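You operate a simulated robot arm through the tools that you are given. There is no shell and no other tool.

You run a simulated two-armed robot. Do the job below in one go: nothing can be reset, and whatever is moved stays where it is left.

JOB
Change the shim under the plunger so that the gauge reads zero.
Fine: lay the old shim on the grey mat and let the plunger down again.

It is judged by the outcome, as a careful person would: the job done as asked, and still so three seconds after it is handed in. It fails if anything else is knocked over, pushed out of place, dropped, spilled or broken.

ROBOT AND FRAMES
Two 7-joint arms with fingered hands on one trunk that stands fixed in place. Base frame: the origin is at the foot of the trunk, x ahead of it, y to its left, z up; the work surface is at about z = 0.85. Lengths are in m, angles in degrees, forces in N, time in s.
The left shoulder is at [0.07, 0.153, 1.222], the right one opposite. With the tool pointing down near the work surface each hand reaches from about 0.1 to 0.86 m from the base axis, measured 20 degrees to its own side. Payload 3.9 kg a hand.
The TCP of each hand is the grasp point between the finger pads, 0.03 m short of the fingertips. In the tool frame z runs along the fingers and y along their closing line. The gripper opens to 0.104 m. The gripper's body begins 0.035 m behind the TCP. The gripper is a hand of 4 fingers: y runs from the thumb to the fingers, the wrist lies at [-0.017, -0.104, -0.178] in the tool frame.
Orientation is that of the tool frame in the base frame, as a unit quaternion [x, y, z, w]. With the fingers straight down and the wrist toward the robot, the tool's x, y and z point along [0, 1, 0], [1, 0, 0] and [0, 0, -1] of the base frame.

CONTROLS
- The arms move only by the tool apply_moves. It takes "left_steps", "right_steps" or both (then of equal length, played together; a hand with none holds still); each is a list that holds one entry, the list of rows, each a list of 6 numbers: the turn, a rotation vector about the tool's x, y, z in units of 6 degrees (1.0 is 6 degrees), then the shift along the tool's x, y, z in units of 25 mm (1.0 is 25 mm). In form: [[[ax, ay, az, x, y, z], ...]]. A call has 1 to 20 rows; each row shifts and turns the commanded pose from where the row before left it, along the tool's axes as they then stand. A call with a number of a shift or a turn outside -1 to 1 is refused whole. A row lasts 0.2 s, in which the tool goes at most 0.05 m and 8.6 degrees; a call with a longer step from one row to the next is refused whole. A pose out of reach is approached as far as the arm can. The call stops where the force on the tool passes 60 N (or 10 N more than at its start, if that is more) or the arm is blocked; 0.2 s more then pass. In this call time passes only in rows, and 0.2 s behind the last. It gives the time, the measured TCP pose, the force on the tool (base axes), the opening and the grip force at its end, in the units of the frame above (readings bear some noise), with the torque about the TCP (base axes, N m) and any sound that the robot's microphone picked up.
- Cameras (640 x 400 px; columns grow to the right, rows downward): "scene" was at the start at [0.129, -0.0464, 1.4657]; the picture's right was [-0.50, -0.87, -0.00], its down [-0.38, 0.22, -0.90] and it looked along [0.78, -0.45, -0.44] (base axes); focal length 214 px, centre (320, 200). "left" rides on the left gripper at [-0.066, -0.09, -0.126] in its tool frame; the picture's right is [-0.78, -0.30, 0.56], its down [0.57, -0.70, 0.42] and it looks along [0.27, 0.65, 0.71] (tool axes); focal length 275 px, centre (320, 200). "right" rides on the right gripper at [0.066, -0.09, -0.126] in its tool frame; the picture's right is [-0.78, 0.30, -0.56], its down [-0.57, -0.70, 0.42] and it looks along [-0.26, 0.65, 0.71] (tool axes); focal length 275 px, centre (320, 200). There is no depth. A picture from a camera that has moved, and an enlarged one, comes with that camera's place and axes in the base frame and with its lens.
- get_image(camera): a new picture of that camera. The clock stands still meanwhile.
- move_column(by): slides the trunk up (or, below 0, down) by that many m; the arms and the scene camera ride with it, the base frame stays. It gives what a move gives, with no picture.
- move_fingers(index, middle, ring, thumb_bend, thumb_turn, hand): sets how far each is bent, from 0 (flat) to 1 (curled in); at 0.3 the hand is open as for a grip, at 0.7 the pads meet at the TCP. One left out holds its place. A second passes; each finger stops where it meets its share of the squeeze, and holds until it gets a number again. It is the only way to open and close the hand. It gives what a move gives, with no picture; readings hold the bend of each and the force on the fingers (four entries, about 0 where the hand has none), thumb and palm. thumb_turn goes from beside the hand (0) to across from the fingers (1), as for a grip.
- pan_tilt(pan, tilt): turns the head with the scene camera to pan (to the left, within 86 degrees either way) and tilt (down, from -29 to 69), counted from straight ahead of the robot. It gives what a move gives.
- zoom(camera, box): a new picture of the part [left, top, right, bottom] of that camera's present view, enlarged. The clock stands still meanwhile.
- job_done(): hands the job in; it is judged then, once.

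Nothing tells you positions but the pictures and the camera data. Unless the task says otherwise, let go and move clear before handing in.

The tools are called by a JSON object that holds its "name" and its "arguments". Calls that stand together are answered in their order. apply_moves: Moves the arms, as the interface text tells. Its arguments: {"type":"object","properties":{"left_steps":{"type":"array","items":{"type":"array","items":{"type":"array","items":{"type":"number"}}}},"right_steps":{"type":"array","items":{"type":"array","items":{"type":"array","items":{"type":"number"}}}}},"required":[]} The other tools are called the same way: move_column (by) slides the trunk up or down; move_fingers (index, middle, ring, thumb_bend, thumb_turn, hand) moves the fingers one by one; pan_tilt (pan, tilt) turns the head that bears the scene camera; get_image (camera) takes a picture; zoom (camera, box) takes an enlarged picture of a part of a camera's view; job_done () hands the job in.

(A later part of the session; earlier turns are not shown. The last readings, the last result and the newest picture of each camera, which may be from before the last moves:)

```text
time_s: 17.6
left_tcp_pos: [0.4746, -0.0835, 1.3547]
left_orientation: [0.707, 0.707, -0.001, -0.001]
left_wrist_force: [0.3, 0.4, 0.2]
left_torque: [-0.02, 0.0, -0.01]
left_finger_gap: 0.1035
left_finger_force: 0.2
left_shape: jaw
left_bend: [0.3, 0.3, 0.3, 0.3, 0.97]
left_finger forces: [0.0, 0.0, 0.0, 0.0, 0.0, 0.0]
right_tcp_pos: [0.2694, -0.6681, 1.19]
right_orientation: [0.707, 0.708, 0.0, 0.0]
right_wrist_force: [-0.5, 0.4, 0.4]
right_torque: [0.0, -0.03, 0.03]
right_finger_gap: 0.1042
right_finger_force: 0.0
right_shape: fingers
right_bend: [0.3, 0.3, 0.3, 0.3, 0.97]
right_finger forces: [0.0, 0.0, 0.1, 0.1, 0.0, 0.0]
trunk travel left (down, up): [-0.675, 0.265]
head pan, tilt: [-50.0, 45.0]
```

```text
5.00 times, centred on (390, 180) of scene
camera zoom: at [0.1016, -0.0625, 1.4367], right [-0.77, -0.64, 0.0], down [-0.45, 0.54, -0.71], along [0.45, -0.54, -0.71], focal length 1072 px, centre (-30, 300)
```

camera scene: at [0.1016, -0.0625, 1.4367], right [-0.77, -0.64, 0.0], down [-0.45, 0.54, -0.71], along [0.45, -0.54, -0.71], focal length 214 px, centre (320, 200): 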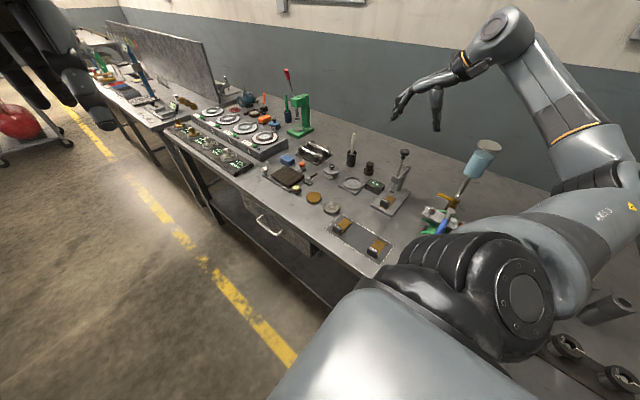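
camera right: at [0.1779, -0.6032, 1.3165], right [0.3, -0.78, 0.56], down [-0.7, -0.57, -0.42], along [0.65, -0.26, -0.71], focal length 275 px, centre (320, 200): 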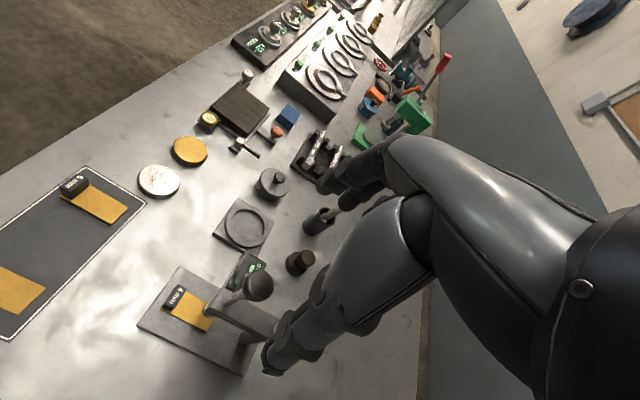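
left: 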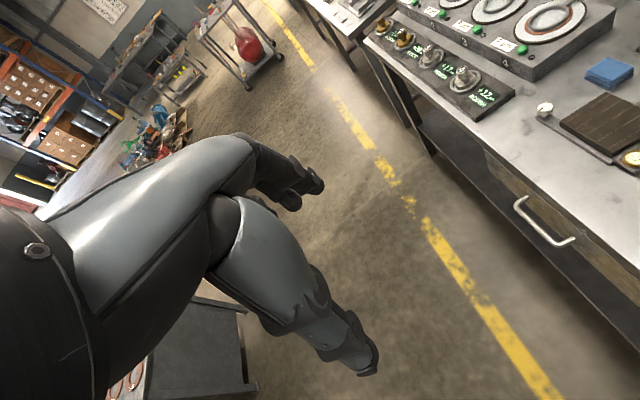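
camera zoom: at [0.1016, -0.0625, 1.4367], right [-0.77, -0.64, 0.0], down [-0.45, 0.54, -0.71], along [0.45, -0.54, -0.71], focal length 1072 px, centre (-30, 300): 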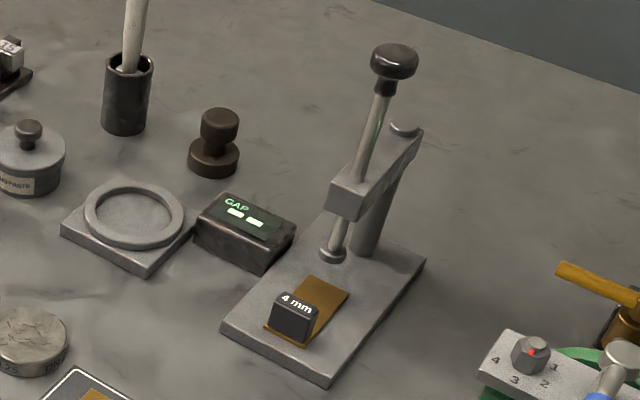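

{"name": "zoom", "arguments": {"camera": "right", "box": [240, 130, 420, 380]}}

{"name": "zoom", "arguments": {"camera": "scene", "box": [380, 40, 500, 140]}}

{"name": "zoom", "arguments": {"camera": "scene", "box": [370, 180, 410, 220]}}

```text
1.60 times, centred on (330, 255) of right
camera zoom: at [0.1779, -0.6032, 1.3165], right [0.3, -0.78, 0.56], down [-0.7, -0.57, -0.42], along [0.65, -0.26, -0.71], focal length 440 px, centre (304, 112)
```

zoom: 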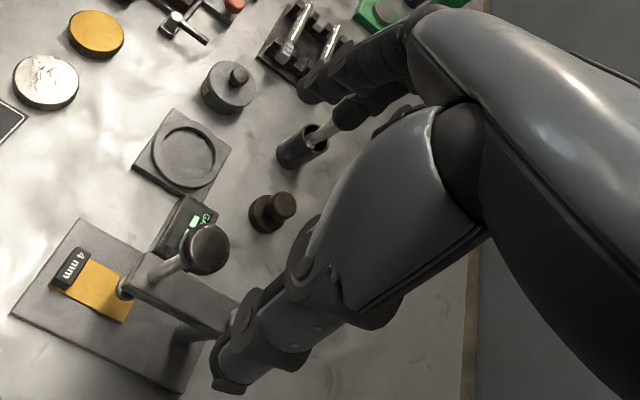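

```text
4.00 times, centred on (440, 90) of scene
camera zoom: at [0.1016, -0.0625, 1.4367], right [-0.77, -0.64, 0.0], down [-0.45, 0.54, -0.71], along [0.45, -0.54, -0.71], focal length 858 px, centre (-160, 640)
```

zoom: 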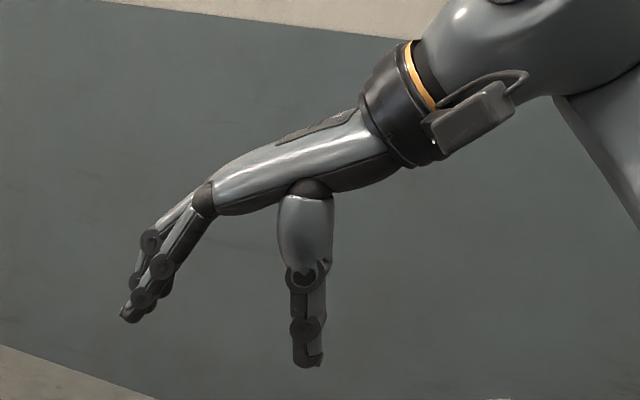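

```text
10.00 times, centred on (390, 200) of scene
camera zoom: at [0.1016, -0.0625, 1.4367], right [-0.77, -0.64, 0.0], down [-0.45, 0.54, -0.71], along [0.45, -0.54, -0.71], focal length 2145 px, centre (-380, 200)
```

zoom: 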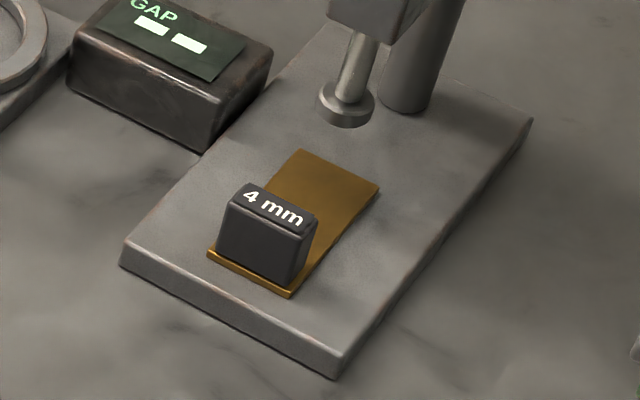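

The plunger stays up. The 4 mm handle is about 29 mm wide (x 0.255–0.284), y −0.6215…−0.6345, z 0.864–0.889. Before going low I'll check where the right elbow/forearm is relative to the bench items on the right.

{"name": "pan_tilt", "arguments": {"pan": -80, "tilt": 45}}

{"name": "get_image", "arguments": {"camera": "scene"}}

```text
time_s: 18.6
left_tcp_pos: [0.4746, -0.0845, 1.3542]
left_orientation: [0.707, 0.708, 0.0, 0.0]
left_wrist_force: [0.0, 0.4, 0.2]
left_torque: [0.01, 0.04, -0.03]
left_finger_gap: 0.1037
left_finger_force: 0.1
left_shape: jaw
left_bend: [0.3, 0.3, 0.3, 0.3, 0.97]
left_finger forces: [0.0, 0.0, 0.1, 0.1, 0.0, 0.0]
right_tcp_pos: [0.2676, -0.668, 1.1894]
right_orientation: [0.708, 0.706, 0.001, 0.0]
right_wrist_force: [0.7, 0.1, 0.2]
right_torque: [-0.04, -0.03, -0.03]
right_finger_gap: 0.1042
right_finger_force: 0.1
right_shape: fingers
right_bend: [0.3, 0.3, 0.3, 0.3, 0.97]
right_finger forces: [0.0, 0.0, 0.0, 0.0, 0.0, 0.0]
trunk travel left (down, up): [-0.675, 0.265]
head pan, tilt: [-80.0, 45.0]
```

```text
taken
camera scene: at [0.0634, -0.0808, 1.4367], right [-0.98, -0.17, 0.0], down [-0.12, 0.7, -0.71], along [0.12, -0.7, -0.71], focal length 214 px, centre (320, 200)
```

scene: 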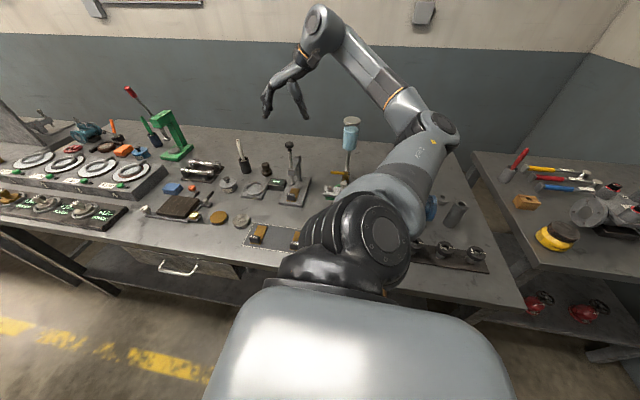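

The elbow is well clear of the bench. I'll bring the right hand forward of the stand (toward the bench's front edge), tilt it 30° so the palm leans away from the plunger, and look.

{"name": "apply_moves", "arguments": {"right_steps": [[[0, 0, 0, 0.8, 0, 0], [0, 0, 0, 0.8, 0, 0], [0, 0, 0, 0.8, 0, 0], [0, 0, 0, 0.8, 0, 0], [0, -1, 0, 0.5, 0, 0], [0, -1, 0, 0, 0, 0.5], [0, -1, 0, 0, 0, 0.5], [0, -1, 0, 0, 0, 0.5], [0, -1, 0, 0, 0, 0.5]]]}}

{"name": "get_image", "arguments": {"camera": "scene"}}

{"name": "get_image", "arguments": {"camera": "right"}}

```text
time_s: 20.6
left_tcp_pos: [0.4751, -0.0849, 1.3541]
left_orientation: [0.707, 0.707, 0.0, 0.0]
left_wrist_force: [-0.4, -0.1, -0.9]
left_torque: [-0.01, 0.01, -0.02]
left_finger_gap: 0.1036
left_finger_force: 0.0
left_shape: jaw
left_bend: [0.3, 0.3, 0.3, 0.3, 0.97]
left_finger forces: [0.0, 0.0, 0.0, 0.0, 0.1, 0.0]
right_tcp_pos: [0.2689, -0.5886, 1.1423]
right_orientation: [0.683, 0.683, -0.183, 0.183]
right_wrist_force: [-0.3, -0.7, 0.3]
right_torque: [-0.01, -0.01, -0.02]
right_finger_gap: 0.1041
right_finger_force: 0.0
right_shape: fingers
right_bend: [0.3, 0.3, 0.3, 0.3, 0.97]
right_finger forces: [0.2, 0.0, 0.0, 0.0, 0.0, 0.0]
trunk travel left (down, up): [-0.675, 0.265]
head pan, tilt: [-80.0, 45.0]
```

```text
taken
camera scene: at [0.0633, -0.0808, 1.4368], right [-0.98, -0.17, 0.0], down [-0.12, 0.7, -0.71], along [0.12, -0.7, -0.71], focal length 214 px, centre (320, 200)
```

scene: 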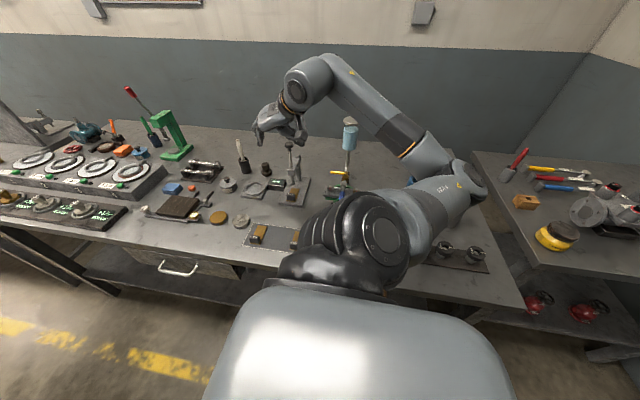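

```text
taken
camera right: at [0.1778, -0.4697, 1.218], right [0.3, -0.39, 0.87], down [-0.7, -0.71, -0.08], along [0.65, -0.59, -0.48], focal length 275 px, centre (320, 200)
```

right: 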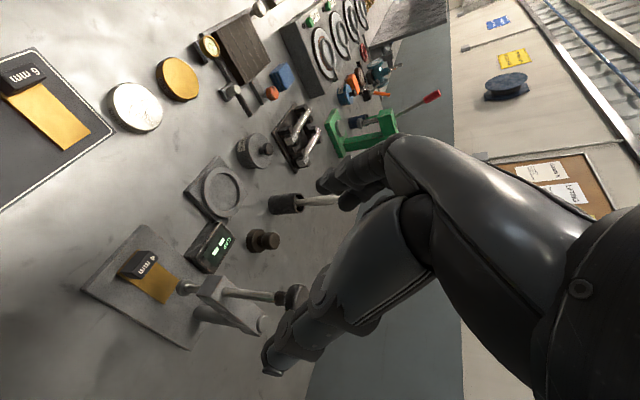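

Tilted view is as planned. Next I'll descend to just in front of and above the 4 mm handle, and set the ring finger flat so it stays clear.

{"name": "move_fingers", "arguments": {"hand": "right", "ring": 0.0}}

{"name": "apply_moves", "arguments": {"right_steps": [[[0, 0, 0, 0.385, 0, 0.83], [0, 0, 0, 0.385, 0, 0.83], [0, 0, 0, 0.385, 0, 0.83], [0, 0, 0, 0.385, 0, 0.83], [0, 0, 0, 0.385, 0, 0.83], [0, 0, 0, 0.385, 0, 0.83], [0, 0, 0, 0.385, 0, 0.83], [0, 0, 0, 0.385, 0, 0.83]]]}}

{"name": "get_image", "arguments": {"camera": "scene"}}

{"name": "get_image", "arguments": {"camera": "right"}}

{"name": "zoom", "arguments": {"camera": "scene", "box": [230, 110, 370, 230]}}

```text
time_s: 21.6
left_tcp_pos: [0.4746, -0.0844, 1.3555]
left_orientation: [0.707, 0.707, 0.0, 0.0]
left_wrist_force: [0.0, 0.1, -0.4]
left_torque: [0.0, 0.0, 0.0]
left_finger_gap: 0.1036
left_finger_force: 0.1
left_shape: jaw
left_bend: [0.3, 0.3, 0.3, 0.3, 0.97]
left_finger forces: [0.0, 0.0, 0.0, 0.0, 0.1, 0.1]
right_tcp_pos: [0.2688, -0.5887, 1.1413]
right_orientation: [0.683, 0.683, -0.183, 0.184]
right_wrist_force: [-0.4, 1.1, 0.4]
right_torque: [0.0, 0.01, 0.03]
right_finger_gap: 0.1042
right_finger_force: 0.1
right_shape: fingers
right_bend: [0.3, 0.3, 0.0, 0.3, 0.97]
right_finger forces: [0.0, 0.0, 0.0, 0.0, 0.0, 0.0]
trunk travel left (down, up): [-0.675, 0.265]
head pan, tilt: [-80.0, 45.0]
```

```text
time_s: 23.4
left_tcp_pos: [0.4753, -0.0846, 1.3539]
left_orientation: [0.707, 0.707, 0.0, 0.0]
left_wrist_force: [0.2, 0.7, 0.6]
left_torque: [0.01, 0.01, -0.02]
left_finger_gap: 0.1036
left_finger_force: 0.0
left_shape: jaw
left_bend: [0.3, 0.3, 0.3, 0.3, 0.97]
left_finger forces: [0.0, 0.0, 0.0, 0.0, 0.1, 0.0]
right_tcp_pos: [0.2699, -0.6042, 0.9589]
right_orientation: [0.683, 0.684, -0.183, 0.182]
right_wrist_force: [-0.5, 0.6, 0.7]
right_torque: [0.04, 0.0, -0.03]
right_finger_gap: 0.1041
right_finger_force: 0.0
right_shape: fingers
right_bend: [0.3, 0.3, 0.0, 0.3, 0.97]
right_finger forces: [0.0, 0.1, 0.0, 0.0, 0.0, 0.1]
trunk travel left (down, up): [-0.675, 0.265]
head pan, tilt: [-80.0, 45.0]
```

```text
taken
camera scene: at [0.0636, -0.0808, 1.4368], right [-0.98, -0.17, 0.0], down [-0.12, 0.7, -0.71], along [0.12, -0.7, -0.71], focal length 214 px, centre (320, 200)
```

scene: 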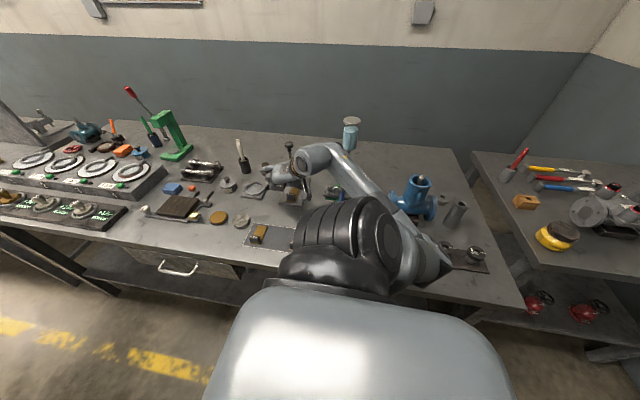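

```text
taken
camera right: at [0.1786, -0.4855, 1.0358], right [0.3, -0.39, 0.87], down [-0.7, -0.71, -0.08], along [0.65, -0.59, -0.49], focal length 275 px, centre (320, 200)
```

right: 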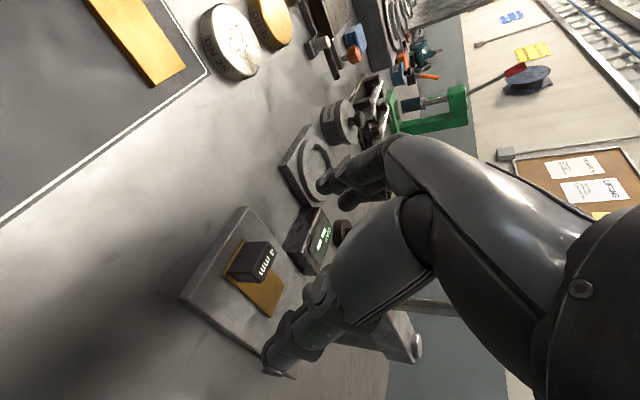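

```text
3.33 times, centred on (300, 170) of scene
camera zoom: at [0.0636, -0.0808, 1.4368], right [-0.98, -0.17, 0.0], down [-0.12, 0.7, -0.71], along [0.12, -0.7, -0.71], focal length 715 px, centre (387, 300)
```

zoom: 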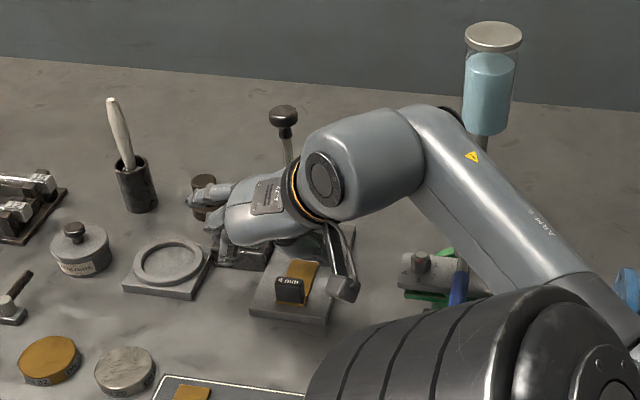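

{"name": "zoom", "arguments": {"camera": "right", "box": [170, 190, 350, 390]}}

```text
2.00 times, centred on (260, 290) of right
camera zoom: at [0.1786, -0.4855, 1.0358], right [0.3, -0.39, 0.87], down [-0.7, -0.71, -0.08], along [0.65, -0.59, -0.49], focal length 551 px, centre (440, 20)
```

zoom: 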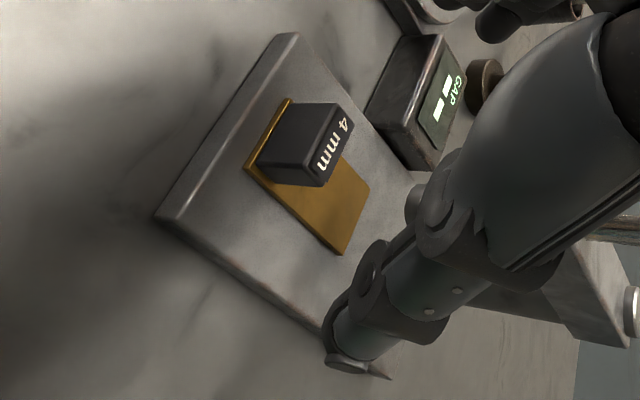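

The handle measures at x 0.257–0.285, front face y≈−0.622, consistent with before. I'll descend to straddle it.

{"name": "apply_moves", "arguments": {"right_steps": [[[0, 0, 0, 0.1, 0, 0.44], [0, 0, 0, 0.1, 0, 0.44], [0, 0, 0, 0.1, 0, 0.44], [0, 0, 0, 0.1, 0, 0.44], [0, 0, 0, 0.1, 0, 0.44]]]}}

{"name": "get_image", "arguments": {"camera": "right"}}

{"name": "zoom", "arguments": {"camera": "scene", "box": [230, 110, 370, 230]}}

```text
time_s: 24.6
left_tcp_pos: [0.4747, -0.0842, 1.3544]
left_orientation: [0.707, 0.707, -0.001, 0.0]
left_wrist_force: [-0.2, 0.0, -0.1]
left_torque: [-0.01, 0.01, 0.01]
left_finger_gap: 0.1037
left_finger_force: 0.0
left_shape: jaw
left_bend: [0.3, 0.3, 0.3, 0.3, 0.97]
left_finger forces: [0.1, 0.0, 0.0, 0.0, 0.1, 0.0]
right_tcp_pos: [0.2691, -0.6205, 0.9048]
right_orientation: [0.682, 0.684, -0.183, 0.183]
right_wrist_force: [-0.2, -0.3, 0.4]
right_torque: [0.02, -0.01, -0.03]
right_finger_gap: 0.1042
right_finger_force: 0.0
right_shape: fingers
right_bend: [0.3, 0.3, 0.0, 0.3, 0.97]
right_finger forces: [0.0, 0.0, 0.0, 0.1, 0.1, 0.0]
trunk travel left (down, up): [-0.675, 0.265]
head pan, tilt: [-80.0, 45.0]
```

```text
taken
camera right: at [0.1781, -0.5023, 0.9821], right [0.3, -0.39, 0.87], down [-0.7, -0.71, -0.08], along [0.65, -0.59, -0.49], focal length 275 px, centre (320, 200)
```

right: 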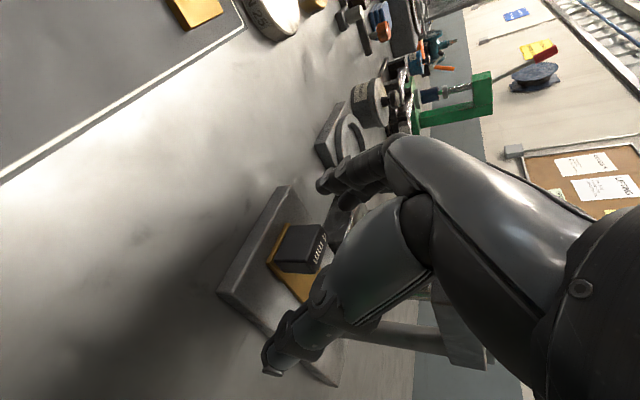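

```text
3.33 times, centred on (300, 170) of scene
camera zoom: at [0.0635, -0.0808, 1.4367], right [-0.98, -0.17, 0.0], down [-0.12, 0.7, -0.71], along [0.12, -0.7, -0.71], focal length 715 px, centre (387, 300)
```

zoom: 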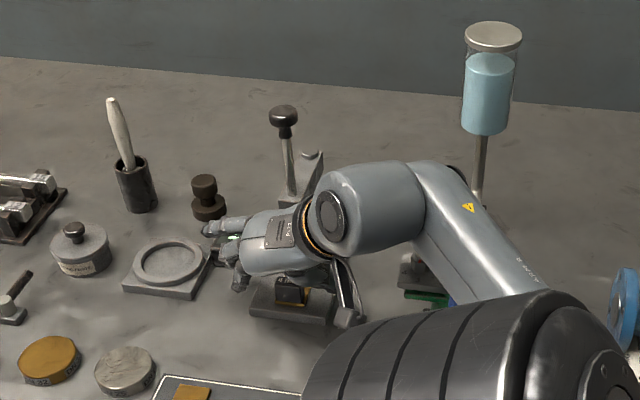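

Handle is between thumb and fingers. I'll go 3 mm lower and close gradually.

{"name": "apply_moves", "arguments": {"right_steps": [[[0, 0, 0, 0.06, 0, 0.1]]]}}

{"name": "move_fingers", "arguments": {"hand": "right", "index": 0.55, "middle": 0.55, "thumb_bend": 0.55}}

{"name": "zoom", "arguments": {"camera": "right", "box": [190, 150, 400, 390]}}

{"name": "zoom", "arguments": {"camera": "scene", "box": [270, 150, 330, 210]}}

```text
time_s: 25.0
left_tcp_pos: [0.4744, -0.0835, 1.3539]
left_orientation: [0.707, 0.707, 0.001, 0.0]
left_wrist_force: [-0.5, 0.9, 0.4]
left_torque: [-0.02, 0.01, -0.01]
left_finger_gap: 0.1033
left_finger_force: 0.1
left_shape: jaw
left_bend: [0.3, 0.3, 0.3, 0.3, 0.97]
left_finger forces: [0.0, 0.0, 0.1, 0.0, 0.0, 0.0]
right_tcp_pos: [0.2685, -0.6223, 0.9029]
right_orientation: [0.683, 0.683, -0.183, 0.183]
right_wrist_force: [-0.1, 0.7, 0.4]
right_torque: [-0.01, 0.02, 0.0]
right_finger_gap: 0.1045
right_finger_force: 0.1
right_shape: fingers
right_bend: [0.3, 0.3, 0.0, 0.3, 0.97]
right_finger forces: [0.1, 0.1, 0.1, 0.0, 0.0, 0.0]
trunk travel left (down, up): [-0.675, 0.265]
head pan, tilt: [-80.0, 45.0]
```

```text
time_s: 26.0
left_tcp_pos: [0.4741, -0.0855, 1.3543]
left_orientation: [0.707, 0.707, -0.001, 0.0]
left_wrist_force: [-0.3, 0.0, -0.2]
left_torque: [0.0, 0.01, -0.05]
left_finger_gap: 0.1035
left_finger_force: 0.1
left_shape: jaw
left_bend: [0.3, 0.3, 0.3, 0.3, 0.97]
left_finger forces: [0.0, 0.0, 0.0, 0.1, 0.1, 0.0]
right_tcp_pos: [0.2692, -0.6218, 0.9027]
right_orientation: [0.683, 0.683, -0.183, 0.183]
right_wrist_force: [0.0, -0.6, -1.0]
right_torque: [0.0, 0.02, 0.0]
right_finger_gap: 0.0414
right_finger_force: 0.0
right_shape: fingers
right_bend: [0.55, 0.55, 0.0, 0.55, 0.97]
right_finger forces: [0.0, 0.0, 0.0, 0.0, 0.0, 0.1]
trunk travel left (down, up): [-0.675, 0.265]
head pan, tilt: [-80.0, 45.0]
```

```text
1.67 times, centred on (295, 270) of right
camera zoom: at [0.1781, -0.5022, 0.9795], right [0.3, -0.39, 0.87], down [-0.7, -0.71, -0.08], along [0.65, -0.59, -0.49], focal length 459 px, centre (362, 83)
```

zoom: 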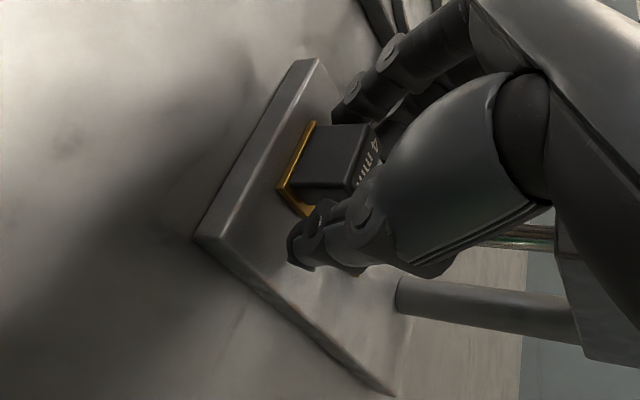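

```text
6.67 times, centred on (300, 180) of scene
camera zoom: at [0.0633, -0.0807, 1.4367], right [-0.98, -0.17, 0.0], down [-0.12, 0.7, -0.71], along [0.12, -0.7, -0.71], focal length 1430 px, centre (453, 333)
```

zoom: 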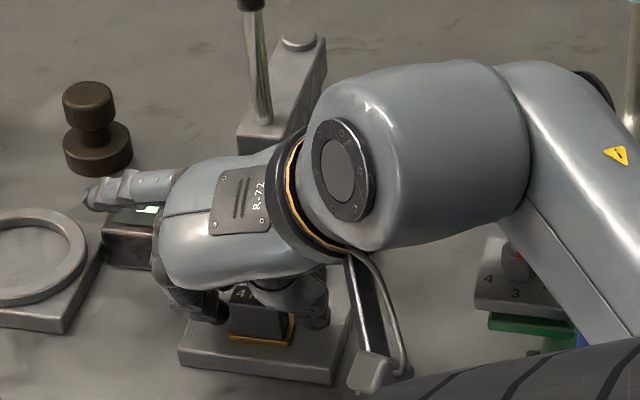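

{"name": "move_fingers", "arguments": {"hand": "right", "index": 0.7, "middle": 0.7, "thumb_bend": 0.7}}

{"name": "zoom", "arguments": {"camera": "right", "box": [190, 150, 400, 390]}}

{"name": "zoom", "arguments": {"camera": "scene", "box": [270, 150, 330, 210]}}

```text
time_s: 27.0
left_tcp_pos: [0.4749, -0.0852, 1.355]
left_orientation: [0.708, 0.707, 0.0, 0.001]
left_wrist_force: [0.0, 0.3, 0.2]
left_torque: [0.0, -0.02, -0.04]
left_finger_gap: 0.1037
left_finger_force: 0.1
left_shape: jaw
left_bend: [0.3, 0.3, 0.3, 0.3, 0.97]
left_finger forces: [0.0, 0.1, 0.0, 0.0, 0.1, 0.0]
right_tcp_pos: [0.2697, -0.6212, 0.9029]
right_orientation: [0.683, 0.683, -0.183, 0.183]
right_wrist_force: [0.7, -0.6, 0.4]
right_torque: [0.01, 0.01, 0.02]
right_finger_gap: 0.0267
right_finger_force: 7.7
right_shape: fingers
right_bend: [0.61, 0.7, 0.0, 0.62, 0.97]
right_finger forces: [7.4, 0.0, 0.0, 0.0, 7.4, 0.1]
trunk travel left (down, up): [-0.675, 0.265]
head pan, tilt: [-80.0, 45.0]
```

```text
1.67 times, centred on (295, 270) of right
camera zoom: at [0.1782, -0.5022, 0.9795], right [0.3, -0.39, 0.87], down [-0.7, -0.71, -0.08], along [0.65, -0.59, -0.49], focal length 459 px, centre (362, 83)
```

zoom: 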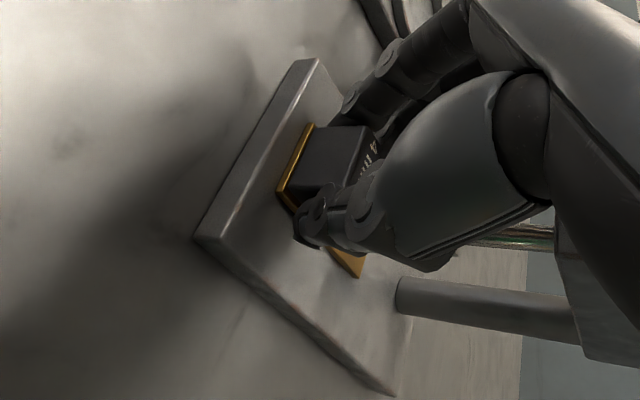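

```text
6.67 times, centred on (300, 180) of scene
camera zoom: at [0.0634, -0.0807, 1.4367], right [-0.98, -0.17, 0.0], down [-0.12, 0.7, -0.71], along [0.12, -0.7, -0.71], focal length 1430 px, centre (453, 333)
```

zoom: 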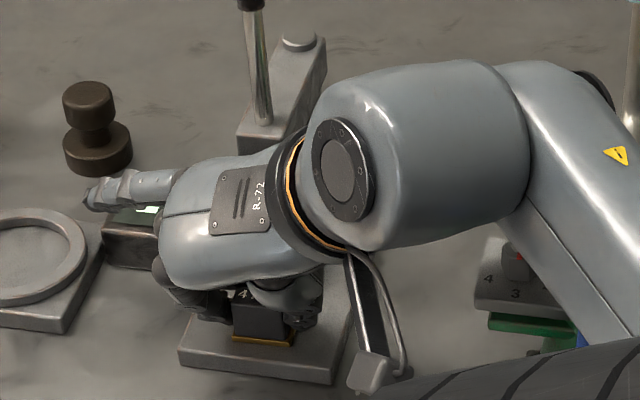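

Index and thumb pinch the handle with 7.4 N. I'll lift a few millimetres and check that the shim comes along level.

{"name": "apply_moves", "arguments": {"right_steps": [[[0, 0, 0, -0.05, 0, -0.0866], [0, 0, 0, -0.05, 0, -0.0866], [0, 0, 0, -0.05, 0, -0.0866], [0, 0, 0, -0.05, 0, -0.0866]]]}}

{"name": "zoom", "arguments": {"camera": "right", "box": [190, 150, 400, 390]}}

{"name": "zoom", "arguments": {"camera": "scene", "box": [270, 150, 330, 210]}}

```text
time_s: 28.0
left_tcp_pos: [0.4752, -0.0842, 1.3541]
left_orientation: [0.707, 0.707, 0.0, 0.0]
left_wrist_force: [0.8, -0.6, 0.7]
left_torque: [0.02, -0.02, -0.01]
left_finger_gap: 0.1037
left_finger_force: 0.1
left_shape: jaw
left_bend: [0.3, 0.3, 0.3, 0.3, 0.97]
left_finger forces: [0.1, 0.0, 0.0, 0.0, 0.1, 0.0]
right_tcp_pos: [0.2695, -0.6219, 0.913]
right_orientation: [0.683, 0.683, -0.183, 0.183]
right_wrist_force: [0.1, 0.9, -1.1]
right_torque: [0.02, 0.02, -0.07]
right_finger_gap: 0.0265
right_finger_force: 7.3
right_shape: fingers
right_bend: [0.61, 0.7, 0.0, 0.62, 0.97]
right_finger forces: [7.4, 0.1, 0.0, 0.1, 7.4, 0.0]
trunk travel left (down, up): [-0.675, 0.265]
head pan, tilt: [-80.0, 45.0]
```

```text
1.67 times, centred on (295, 270) of right
camera zoom: at [0.1783, -0.5021, 0.9891], right [0.3, -0.39, 0.87], down [-0.7, -0.71, -0.08], along [0.65, -0.59, -0.49], focal length 459 px, centre (362, 83)
```

zoom: 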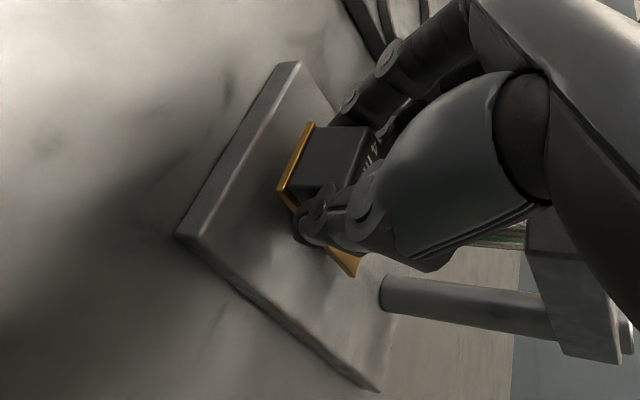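

```text
6.67 times, centred on (300, 180) of scene
camera zoom: at [0.0635, -0.0808, 1.4367], right [-0.98, -0.17, 0.0], down [-0.12, 0.7, -0.71], along [0.12, -0.7, -0.71], focal length 1430 px, centre (453, 333)
```

zoom: 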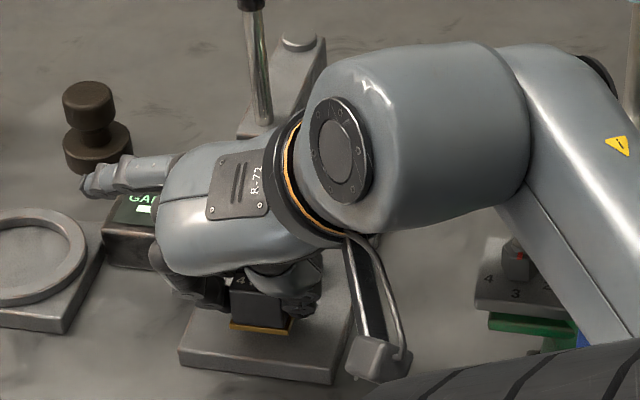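

The shim comes up level with the hand. I'll raise it 10 mm more and carry it forward over the free middle of the mat.

{"name": "apply_moves", "arguments": {"right_steps": [[[0, 0, 0, -0.1, 0, -0.173], [0, 0, 0, -0.1, 0, -0.173], [0, 0, 0, 0.4, 0, -0.23], [0, 0, 0, 0.6, 0, -0.346], [0, 0, 0, 0.6, 0, -0.346], [0, 0, 0, 0.6, 0, -0.346], [0, 0, 0, 0.6, 0, -0.346], [0, 0, 0, 0.6, 0, -0.346], [0, 0, 0, 0.6, 0, -0.346], [0, 0, 0, 0.6, 0, -0.346], [0, 0, 0, 0.6, 0, -0.346], [0, 0, 0, 0.6, 0, -0.346], [0, 0, 0, 0.6, 0, -0.346], [0, 0, 0, 0.25, 0, -0.144]]]}}

{"name": "get_image", "arguments": {"camera": "right"}}

{"name": "get_image", "arguments": {"camera": "scene"}}

```text
time_s: 31.0
left_tcp_pos: [0.4751, -0.0852, 1.3535]
left_orientation: [0.708, 0.707, -0.001, 0.0]
left_wrist_force: [-0.1, 0.5, -0.4]
left_torque: [-0.02, 0.04, -0.01]
left_finger_gap: 0.1038
left_finger_force: 0.1
left_shape: jaw
left_bend: [0.3, 0.3, 0.3, 0.3, 0.97]
left_finger forces: [0.0, 0.0, 0.1, 0.1, 0.0, 0.0]
right_tcp_pos: [0.2706, -0.4454, 0.9217]
right_orientation: [0.683, 0.683, -0.182, 0.183]
right_wrist_force: [0.1, 0.3, -1.0]
right_torque: [-0.01, 0.08, 0.0]
right_finger_gap: 0.0263
right_finger_force: 8.0
right_shape: fingers
right_bend: [0.61, 0.7, 0.0, 0.63, 0.97]
right_finger forces: [7.9, 0.1, 0.0, 0.0, 7.9, 0.0]
right hand out of reach, approached as far as the arm can: row 13, 14
trunk travel left (down, up): [-0.675, 0.265]
head pan, tilt: [-80.0, 45.0]
```

```text
taken
camera right: at [0.179, -0.3259, 0.9979], right [0.3, -0.4, 0.87], down [-0.7, -0.71, -0.08], along [0.65, -0.59, -0.49], focal length 275 px, centre (320, 200)
```

right: 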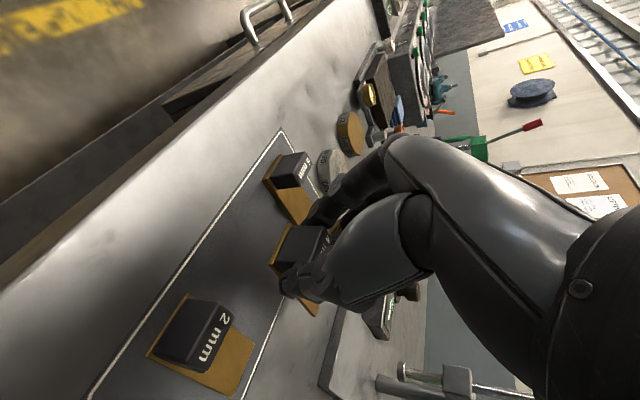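

```text
taken
camera scene: at [0.0648, -0.081, 1.4366], right [-0.98, -0.17, 0.0], down [-0.12, 0.7, -0.71], along [0.12, -0.7, -0.71], focal length 214 px, centre (320, 200)
```

scene: 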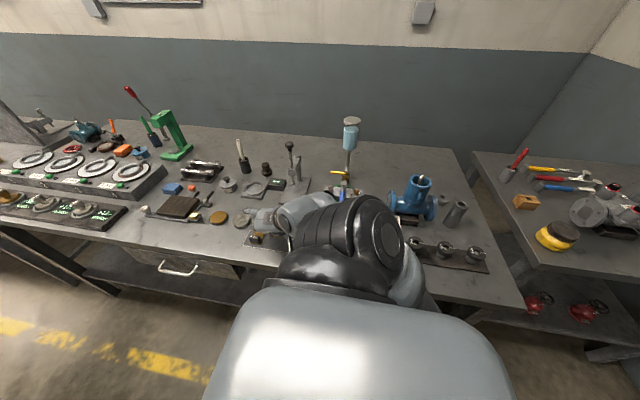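

The arm is too folded to go further with the trunk at this height (shim tail still about 6 mm short of the mat border). I'll raise the trunk 0.12 m to give the arm room, then finish the placement.

{"name": "move_column", "arguments": {"by": 0.12}}

{"name": "get_image", "arguments": {"camera": "right"}}

```text
time_s: 32.5
left_tcp_pos: [0.4754, -0.085, 1.4742]
left_orientation: [0.708, 0.707, 0.0, 0.0]
left_wrist_force: [0.4, 0.6, 0.0]
left_torque: [-0.02, 0.01, 0.01]
left_finger_gap: 0.1036
left_finger_force: 0.1
left_shape: jaw
left_bend: [0.3, 0.3, 0.3, 0.3, 0.97]
left_finger forces: [0.1, 0.0, 0.0, 0.0, 0.0, 0.0]
right_tcp_pos: [0.2695, -0.4448, 1.0417]
right_orientation: [0.683, 0.683, -0.183, 0.183]
right_wrist_force: [0.2, -0.3, -0.1]
right_torque: [0.05, 0.01, 0.02]
right_finger_gap: 0.0264
right_finger_force: 8.1
right_shape: fingers
right_bend: [0.61, 0.7, 0.0, 0.63, 0.97]
right_finger forces: [7.9, 0.3, 0.0, 0.0, 7.8, 0.0]
trunk travel left (down, up): [-0.795, 0.145]
head pan, tilt: [-80.0, 45.0]
```

```text
taken
camera right: at [0.178, -0.3262, 1.1183], right [0.3, -0.39, 0.87], down [-0.7, -0.71, -0.08], along [0.65, -0.59, -0.49], focal length 275 px, centre (320, 200)
```

right: 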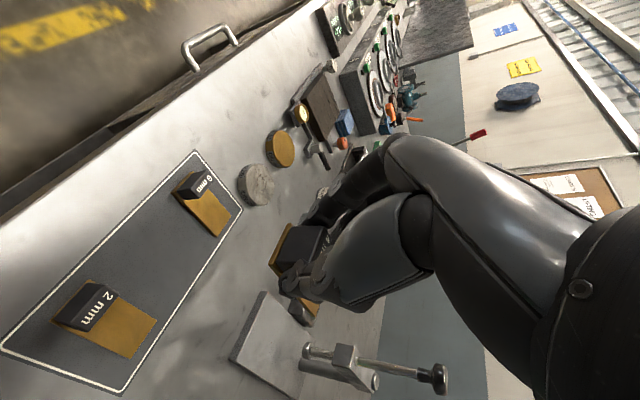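

{"name": "apply_moves", "arguments": {"right_steps": [[[0, 0, 0, 0.3, 0, 0.52], [0, 0, 0, 0.3, 0, 0.52], [0, 0, 0, 0.3, 0, 0.52], [0, 0, 0, 0.3, 0, 0.52]]]}}

```text
time_s: 33.5
left_tcp_pos: [0.4753, -0.083, 1.4731]
left_orientation: [0.707, 0.707, 0.001, 0.0]
left_wrist_force: [1.2, 0.1, -0.3]
left_torque: [0.01, 0.0, -0.01]
left_finger_gap: 0.1038
left_finger_force: 0.0
left_shape: jaw
left_bend: [0.3, 0.3, 0.3, 0.3, 0.97]
left_finger forces: [0.0, 0.1, 0.0, 0.0, 0.0, 0.0]
right_tcp_pos: [0.275, -0.4706, 1.0058]
right_orientation: [0.63, 0.707, -0.234, 0.219]
right_wrist_force: [0.3, 0.2, -0.5]
right_torque: [0.04, -0.02, -0.02]
right_finger_gap: 0.0265
right_finger_force: 8.2
right_shape: fingers
right_bend: [0.61, 0.7, 0.0, 0.63, 0.97]
right_finger forces: [7.8, 0.2, 0.0, 0.1, 7.9, 0.1]
trunk travel left (down, up): [-0.795, 0.145]
head pan, tilt: [-80.0, 45.0]
stopped in row 4 (right hand): the arm was blocked; the commanded pose is now the measured one
```

The arm was blocked and the hand drifted; I need to see what it met.

{"name": "get_image", "arguments": {"camera": "scene"}}

{"name": "get_image", "arguments": {"camera": "right"}}

{"name": "get_image", "arguments": {"camera": "left"}}

```text
taken
camera scene: at [0.0639, -0.0807, 1.5567], right [-0.98, -0.17, 0.0], down [-0.12, 0.7, -0.71], along [0.12, -0.7, -0.71], focal length 214 px, centre (320, 200)
```

scene: 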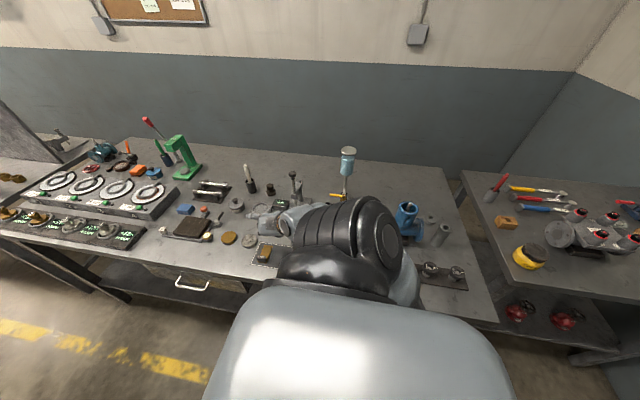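

```text
taken
camera right: at [0.1759, -0.3512, 1.071], right [0.37, -0.24, 0.9], down [-0.63, -0.78, 0.05], along [0.68, -0.58, -0.44], focal length 275 px, centre (320, 200)
```

right: 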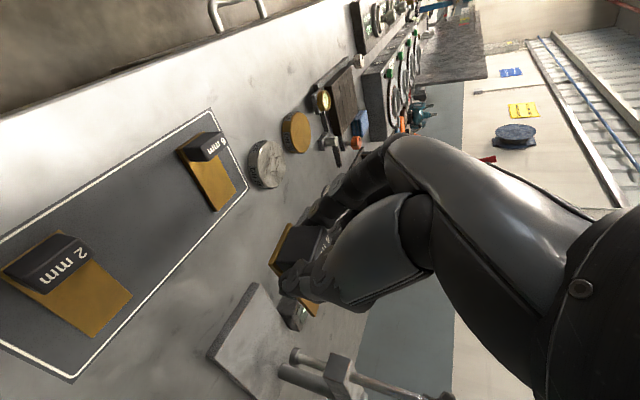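

```text
taken
camera left: at [0.3861, -0.1508, 1.599], right [-0.3, -0.78, -0.56], down [-0.7, 0.57, -0.42], along [0.65, 0.27, -0.71], focal length 275 px, centre (320, 200)
```

left: 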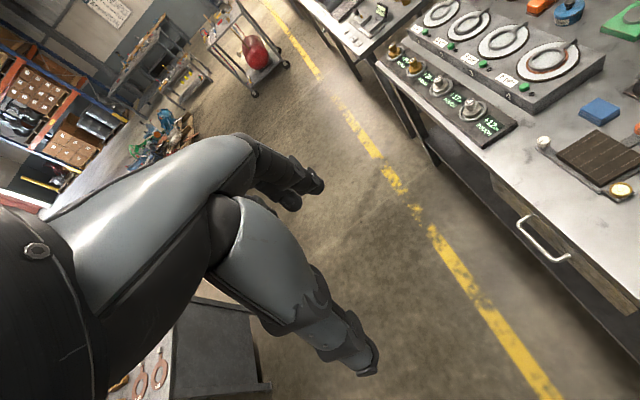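

Nothing looks disturbed; the folded arm probably ran into its own limit. I'll back the hand away from the body (−y, up), restoring the 30° tilt.

{"name": "apply_moves", "arguments": {"right_steps": [[[0, 0, 0, -0.5, 0, 0], [0, 0, 0, -0.5, 0, 0], [0.0375, 0.618, 0.53, -0.5, 0, 0], [0.0375, 0.618, 0.53, -0.5, 0, 0]]]}}

{"name": "get_image", "arguments": {"camera": "scene"}}

{"name": "get_image", "arguments": {"camera": "right"}}

```text
time_s: 34.5
left_tcp_pos: [0.4754, -0.086, 1.4744]
left_orientation: [0.707, 0.707, 0.001, -0.001]
left_wrist_force: [-0.6, -0.4, 0.3]
left_torque: [-0.01, 0.0, -0.03]
left_finger_gap: 0.1036
left_finger_force: 0.0
left_shape: jaw
left_bend: [0.3, 0.3, 0.3, 0.3, 0.97]
left_finger forces: [0.0, 0.0, 0.0, 0.0, 0.0, 0.1]
right_tcp_pos: [0.2805, -0.5115, 1.0336]
right_orientation: [0.684, 0.683, -0.182, 0.182]
right_wrist_force: [0.2, -0.2, -0.8]
right_torque: [0.02, -0.02, 0.0]
right_finger_gap: 0.0263
right_finger_force: 7.8
right_shape: fingers
right_bend: [0.61, 0.7, 0.0, 0.63, 0.97]
right_finger forces: [7.9, 0.2, 0.1, 0.1, 7.9, 0.0]
trunk travel left (down, up): [-0.795, 0.145]
head pan, tilt: [-80.0, 45.0]
```

```text
taken
camera scene: at [0.0638, -0.0819, 1.5566], right [-0.98, -0.17, 0.0], down [-0.12, 0.7, -0.71], along [0.12, -0.7, -0.71], focal length 214 px, centre (320, 200)
```

scene: 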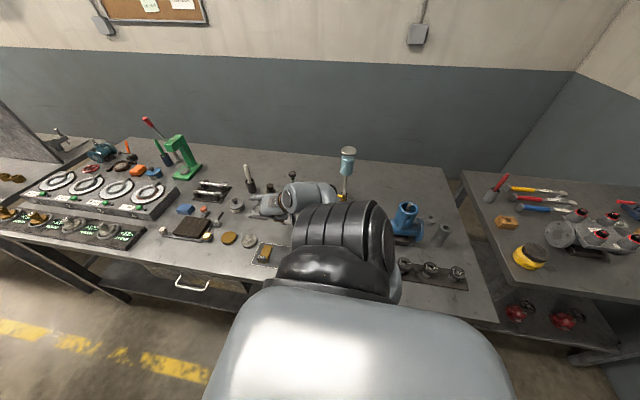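

```text
taken
camera right: at [0.1892, -0.3911, 1.1113], right [0.3, -0.4, 0.87], down [-0.7, -0.71, -0.08], along [0.65, -0.59, -0.49], focal length 275 px, centre (320, 200)
```

right: 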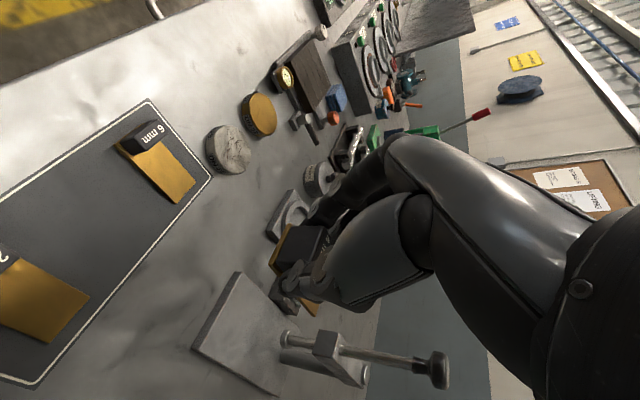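

I'll raise the trunk the remaining 0.14 m so the arm can hang down rather than fold, then descend over the bench between stand and mat.

{"name": "move_column", "arguments": {"by": 0.14}}

{"name": "apply_moves", "arguments": {"right_steps": [[[0, 0, 0, 0.4, -0.2, 0.69], [0, 0, 0, 0.4, -0.2, 0.69], [0, 0, 0, 0.4, 0, 0.69], [0, 0, 0, 0.4, 0, 0.69], [0, 0, 0, 0.4, 0, 0.69]]]}}

{"name": "get_image", "arguments": {"camera": "scene"}}

{"name": "get_image", "arguments": {"camera": "right"}}

```text
time_s: 36.1
left_tcp_pos: [0.4764, -0.0848, 1.6138]
left_orientation: [0.707, 0.707, 0.0, -0.001]
left_wrist_force: [-1.0, -0.1, 0.2]
left_torque: [-0.02, 0.0, 0.01]
left_finger_gap: 0.1037
left_finger_force: 0.0
left_shape: jaw
left_bend: [0.3, 0.3, 0.3, 0.3, 0.97]
left_finger forces: [0.1, 0.0, 0.0, 0.0, 0.0, 0.1]
right_tcp_pos: [0.2786, -0.5107, 1.1745]
right_orientation: [0.683, 0.683, -0.183, 0.182]
right_wrist_force: [-0.2, 0.2, -1.1]
right_torque: [0.01, 0.01, 0.02]
right_finger_gap: 0.0266
right_finger_force: 7.6
right_shape: fingers
right_bend: [0.61, 0.7, 0.0, 0.63, 0.97]
right_finger forces: [7.9, 0.1, 0.1, 0.1, 7.9, 0.0]
trunk travel left (down, up): [-0.935, 0.005]
head pan, tilt: [-80.0, 45.0]
```

```text
time_s: 37.5
left_tcp_pos: [0.4754, -0.0844, 1.6137]
left_orientation: [0.707, 0.707, 0.0, 0.0]
left_wrist_force: [0.7, -0.2, 0.0]
left_torque: [0.01, 0.01, -0.01]
left_finger_gap: 0.1035
left_finger_force: 0.0
left_shape: jaw
left_bend: [0.3, 0.3, 0.3, 0.3, 0.97]
left_finger forces: [0.0, 0.1, 0.1, 0.0, 0.0, 0.1]
right_tcp_pos: [0.2727, -0.5393, 1.0986]
right_orientation: [0.659, 0.688, -0.219, 0.211]
right_wrist_force: [-0.7, -0.1, -0.8]
right_torque: [0.03, -0.01, -0.03]
right_finger_gap: 0.0267
right_finger_force: 7.9
right_shape: fingers
right_bend: [0.61, 0.7, 0.0, 0.63, 0.97]
right_finger forces: [7.9, 0.2, 0.1, 0.0, 7.8, 0.0]
trunk travel left (down, up): [-0.935, 0.005]
head pan, tilt: [-80.0, 45.0]
stopped in row 5 (right hand): the arm was blocked; the commanded pose is now the measured one
```

```text
taken
camera scene: at [0.0635, -0.0809, 1.6967], right [-0.98, -0.17, 0.0], down [-0.12, 0.7, -0.71], along [0.12, -0.7, -0.71], focal length 214 px, centre (320, 200)
```

scene: 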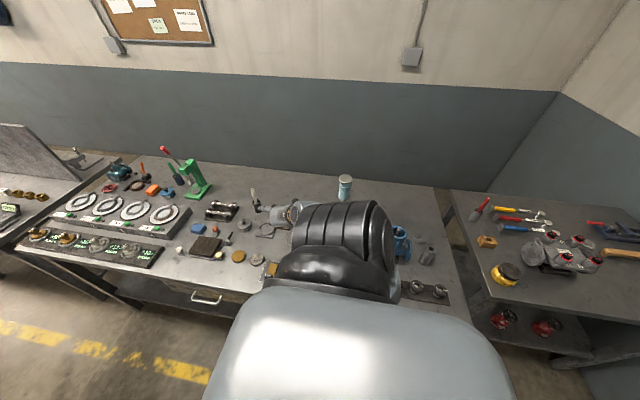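

```text
taken
camera right: at [0.1787, -0.4164, 1.1659], right [0.33, -0.3, 0.9], down [-0.68, -0.74, 0.0], along [0.66, -0.61, -0.44], focal length 275 px, centre (320, 200)
```

right: 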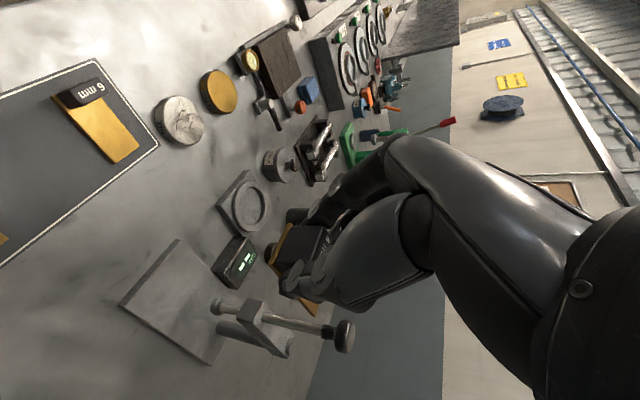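

Blocked again while going down, so the elbow must be in a bad configuration. I'll look from other head angles to see the arm's shape.

{"name": "pan_tilt", "arguments": {"pan": -40, "tilt": 60}}

{"name": "get_image", "arguments": {"camera": "scene"}}

{"name": "pan_tilt", "arguments": {"pan": -86, "tilt": 69}}

{"name": "get_image", "arguments": {"camera": "scene"}}

```text
time_s: 38.6
left_tcp_pos: [0.4753, -0.0842, 1.6141]
left_orientation: [0.707, 0.707, 0.0, 0.0]
left_wrist_force: [0.0, 0.0, 0.7]
left_torque: [0.02, 0.02, 0.02]
left_finger_gap: 0.1038
left_finger_force: 0.2
left_shape: jaw
left_bend: [0.3, 0.3, 0.3, 0.3, 0.97]
left_finger forces: [0.0, 0.0, 0.1, 0.1, 0.0, 0.1]
right_tcp_pos: [0.2718, -0.5375, 1.0992]
right_orientation: [0.66, 0.688, -0.218, 0.21]
right_wrist_force: [-0.1, -0.5, -0.6]
right_torque: [0.0, 0.01, 0.01]
right_finger_gap: 0.0266
right_finger_force: 7.9
right_shape: fingers
right_bend: [0.61, 0.7, 0.0, 0.63, 0.97]
right_finger forces: [7.9, 0.2, 0.0, 0.1, 7.9, 0.0]
trunk travel left (down, up): [-0.935, 0.005]
head pan, tilt: [-40.0, 60.0]
```

```text
taken
camera scene: at [0.1003, -0.0436, 1.6773], right [-0.64, -0.77, 0.0], down [-0.66, 0.56, -0.5], along [0.38, -0.32, -0.87], focal length 214 px, centre (320, 200)
```

scene: 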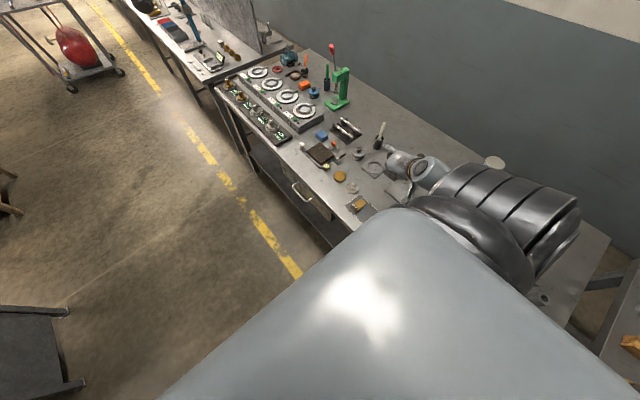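

```text
time_s: 39.8
left_tcp_pos: [0.475, -0.0842, 1.6145]
left_orientation: [0.707, 0.707, 0.0, 0.0]
left_wrist_force: [-0.3, -0.5, -0.6]
left_torque: [0.03, 0.02, -0.05]
left_finger_gap: 0.1037
left_finger_force: 0.0
left_shape: jaw
left_bend: [0.3, 0.3, 0.3, 0.3, 0.97]
left_finger forces: [0.0, 0.0, 0.1, 0.1, 0.1, 0.0]
right_tcp_pos: [0.2719, -0.539, 1.0979]
right_orientation: [0.659, 0.688, -0.218, 0.21]
right_wrist_force: [-0.7, -0.7, -1.2]
right_torque: [0.01, -0.03, 0.0]
right_finger_gap: 0.0266
right_finger_force: 8.5
right_shape: fingers
right_bend: [0.61, 0.7, 0.0, 0.63, 0.97]
right_finger forces: [7.9, 0.1, 0.0, 0.0, 7.9, 0.0]
trunk travel left (down, up): [-0.935, 0.005]
head pan, tilt: [-85.9, 68.8]
```

```text
taken
camera scene: at [0.0534, -0.0564, 1.6679], right [-1.0, -0.07, 0.0], down [-0.07, 0.93, -0.36], along [0.03, -0.36, -0.93], focal length 214 px, centre (320, 200)
```

scene: 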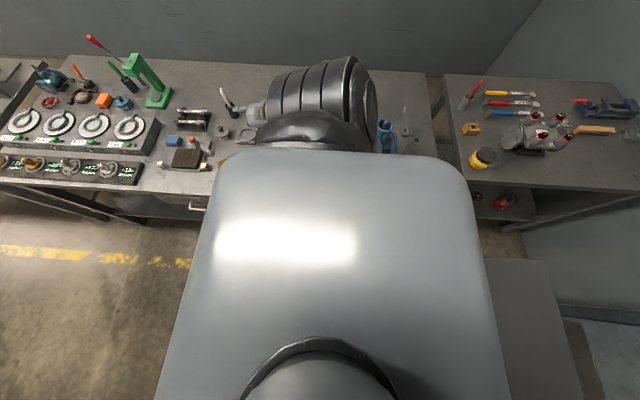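

The upper arm is hanging down against the torso and jams there. I'll swing the hand back out and up toward the starting posture so the elbow comes out again, restoring the tilt.

{"name": "apply_moves", "arguments": {"right_steps": [[[0, 0, 0, -0.76, 0.3, -0.7], [0.005, 0.445, 0.2, -0.76, 0.3, -0.7], [0.005, 0.445, 0.2, -0.76, 0.3, -0.7], [0, 0, 0, -0.76, 0.3, -0.7], [0, 0, 0, -0.76, 0.3, -0.7], [0, 0, 0, -0.76, 0.3, -0.7], [0, 0, 0, -0.76, 0.3, -0.7], [0, 0, 0, -0.76, 0.3, -0.7]]]}}

{"name": "pan_tilt", "arguments": {"pan": -70, "tilt": 45}}

{"name": "get_image", "arguments": {"camera": "scene"}}

```text
time_s: 41.5
left_tcp_pos: [0.4761, -0.0848, 1.6142]
left_orientation: [0.707, 0.707, -0.001, 0.0]
left_wrist_force: [-0.2, -0.2, -0.3]
left_torque: [0.02, -0.02, 0.0]
left_finger_gap: 0.1035
left_finger_force: 0.0
left_shape: jaw
left_bend: [0.3, 0.3, 0.3, 0.3, 0.97]
left_finger forces: [0.1, 0.0, 0.0, 0.0, 0.0, 0.1]
right_tcp_pos: [0.3343, -0.5958, 1.2958]
right_orientation: [0.685, 0.682, -0.183, 0.181]
right_wrist_force: [-1.2, -0.1, -1.3]
right_torque: [0.03, 0.04, 0.0]
right_finger_gap: 0.0267
right_finger_force: 7.8
right_shape: fingers
right_bend: [0.61, 0.7, 0.0, 0.63, 0.97]
right_finger forces: [7.7, 0.3, 0.0, 0.0, 7.7, 0.0]
trunk travel left (down, up): [-0.935, 0.005]
head pan, tilt: [-85.9, 68.8]
```

```text
time_s: 42.4
left_tcp_pos: [0.4758, -0.0843, 1.6146]
left_orientation: [0.707, 0.707, 0.001, 0.0]
left_wrist_force: [0.6, 0.4, 0.4]
left_torque: [0.02, 0.01, -0.03]
left_finger_gap: 0.1038
left_finger_force: 0.1
left_shape: jaw
left_bend: [0.3, 0.3, 0.3, 0.3, 0.97]
left_finger forces: [0.1, 0.0, 0.0, 0.1, 0.0, 0.0]
right_tcp_pos: [0.3345, -0.5951, 1.2964]
right_orientation: [0.684, 0.683, -0.182, 0.181]
right_wrist_force: [-0.7, 0.0, -0.2]
right_torque: [0.05, 0.0, 0.02]
right_finger_gap: 0.0266
right_finger_force: 7.9
right_shape: fingers
right_bend: [0.61, 0.7, 0.0, 0.63, 0.97]
right_finger forces: [7.7, 0.3, 0.0, 0.0, 7.8, 0.1]
trunk travel left (down, up): [-0.935, 0.005]
head pan, tilt: [-70.0, 45.0]
```

```text
taken
camera scene: at [0.0772, -0.0772, 1.6967], right [-0.94, -0.34, 0.0], down [-0.24, 0.67, -0.71], along [0.24, -0.66, -0.71], focal length 214 px, centre (320, 200)
```

scene: 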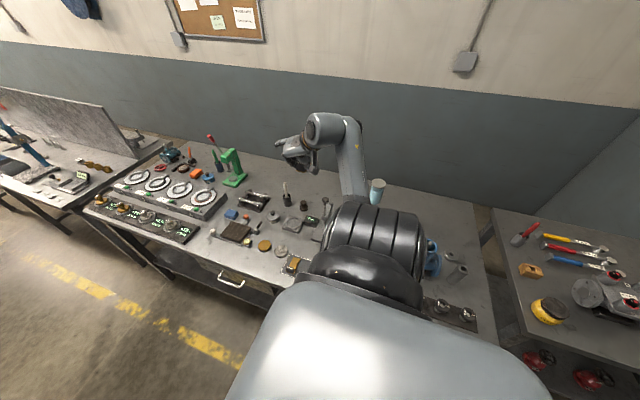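

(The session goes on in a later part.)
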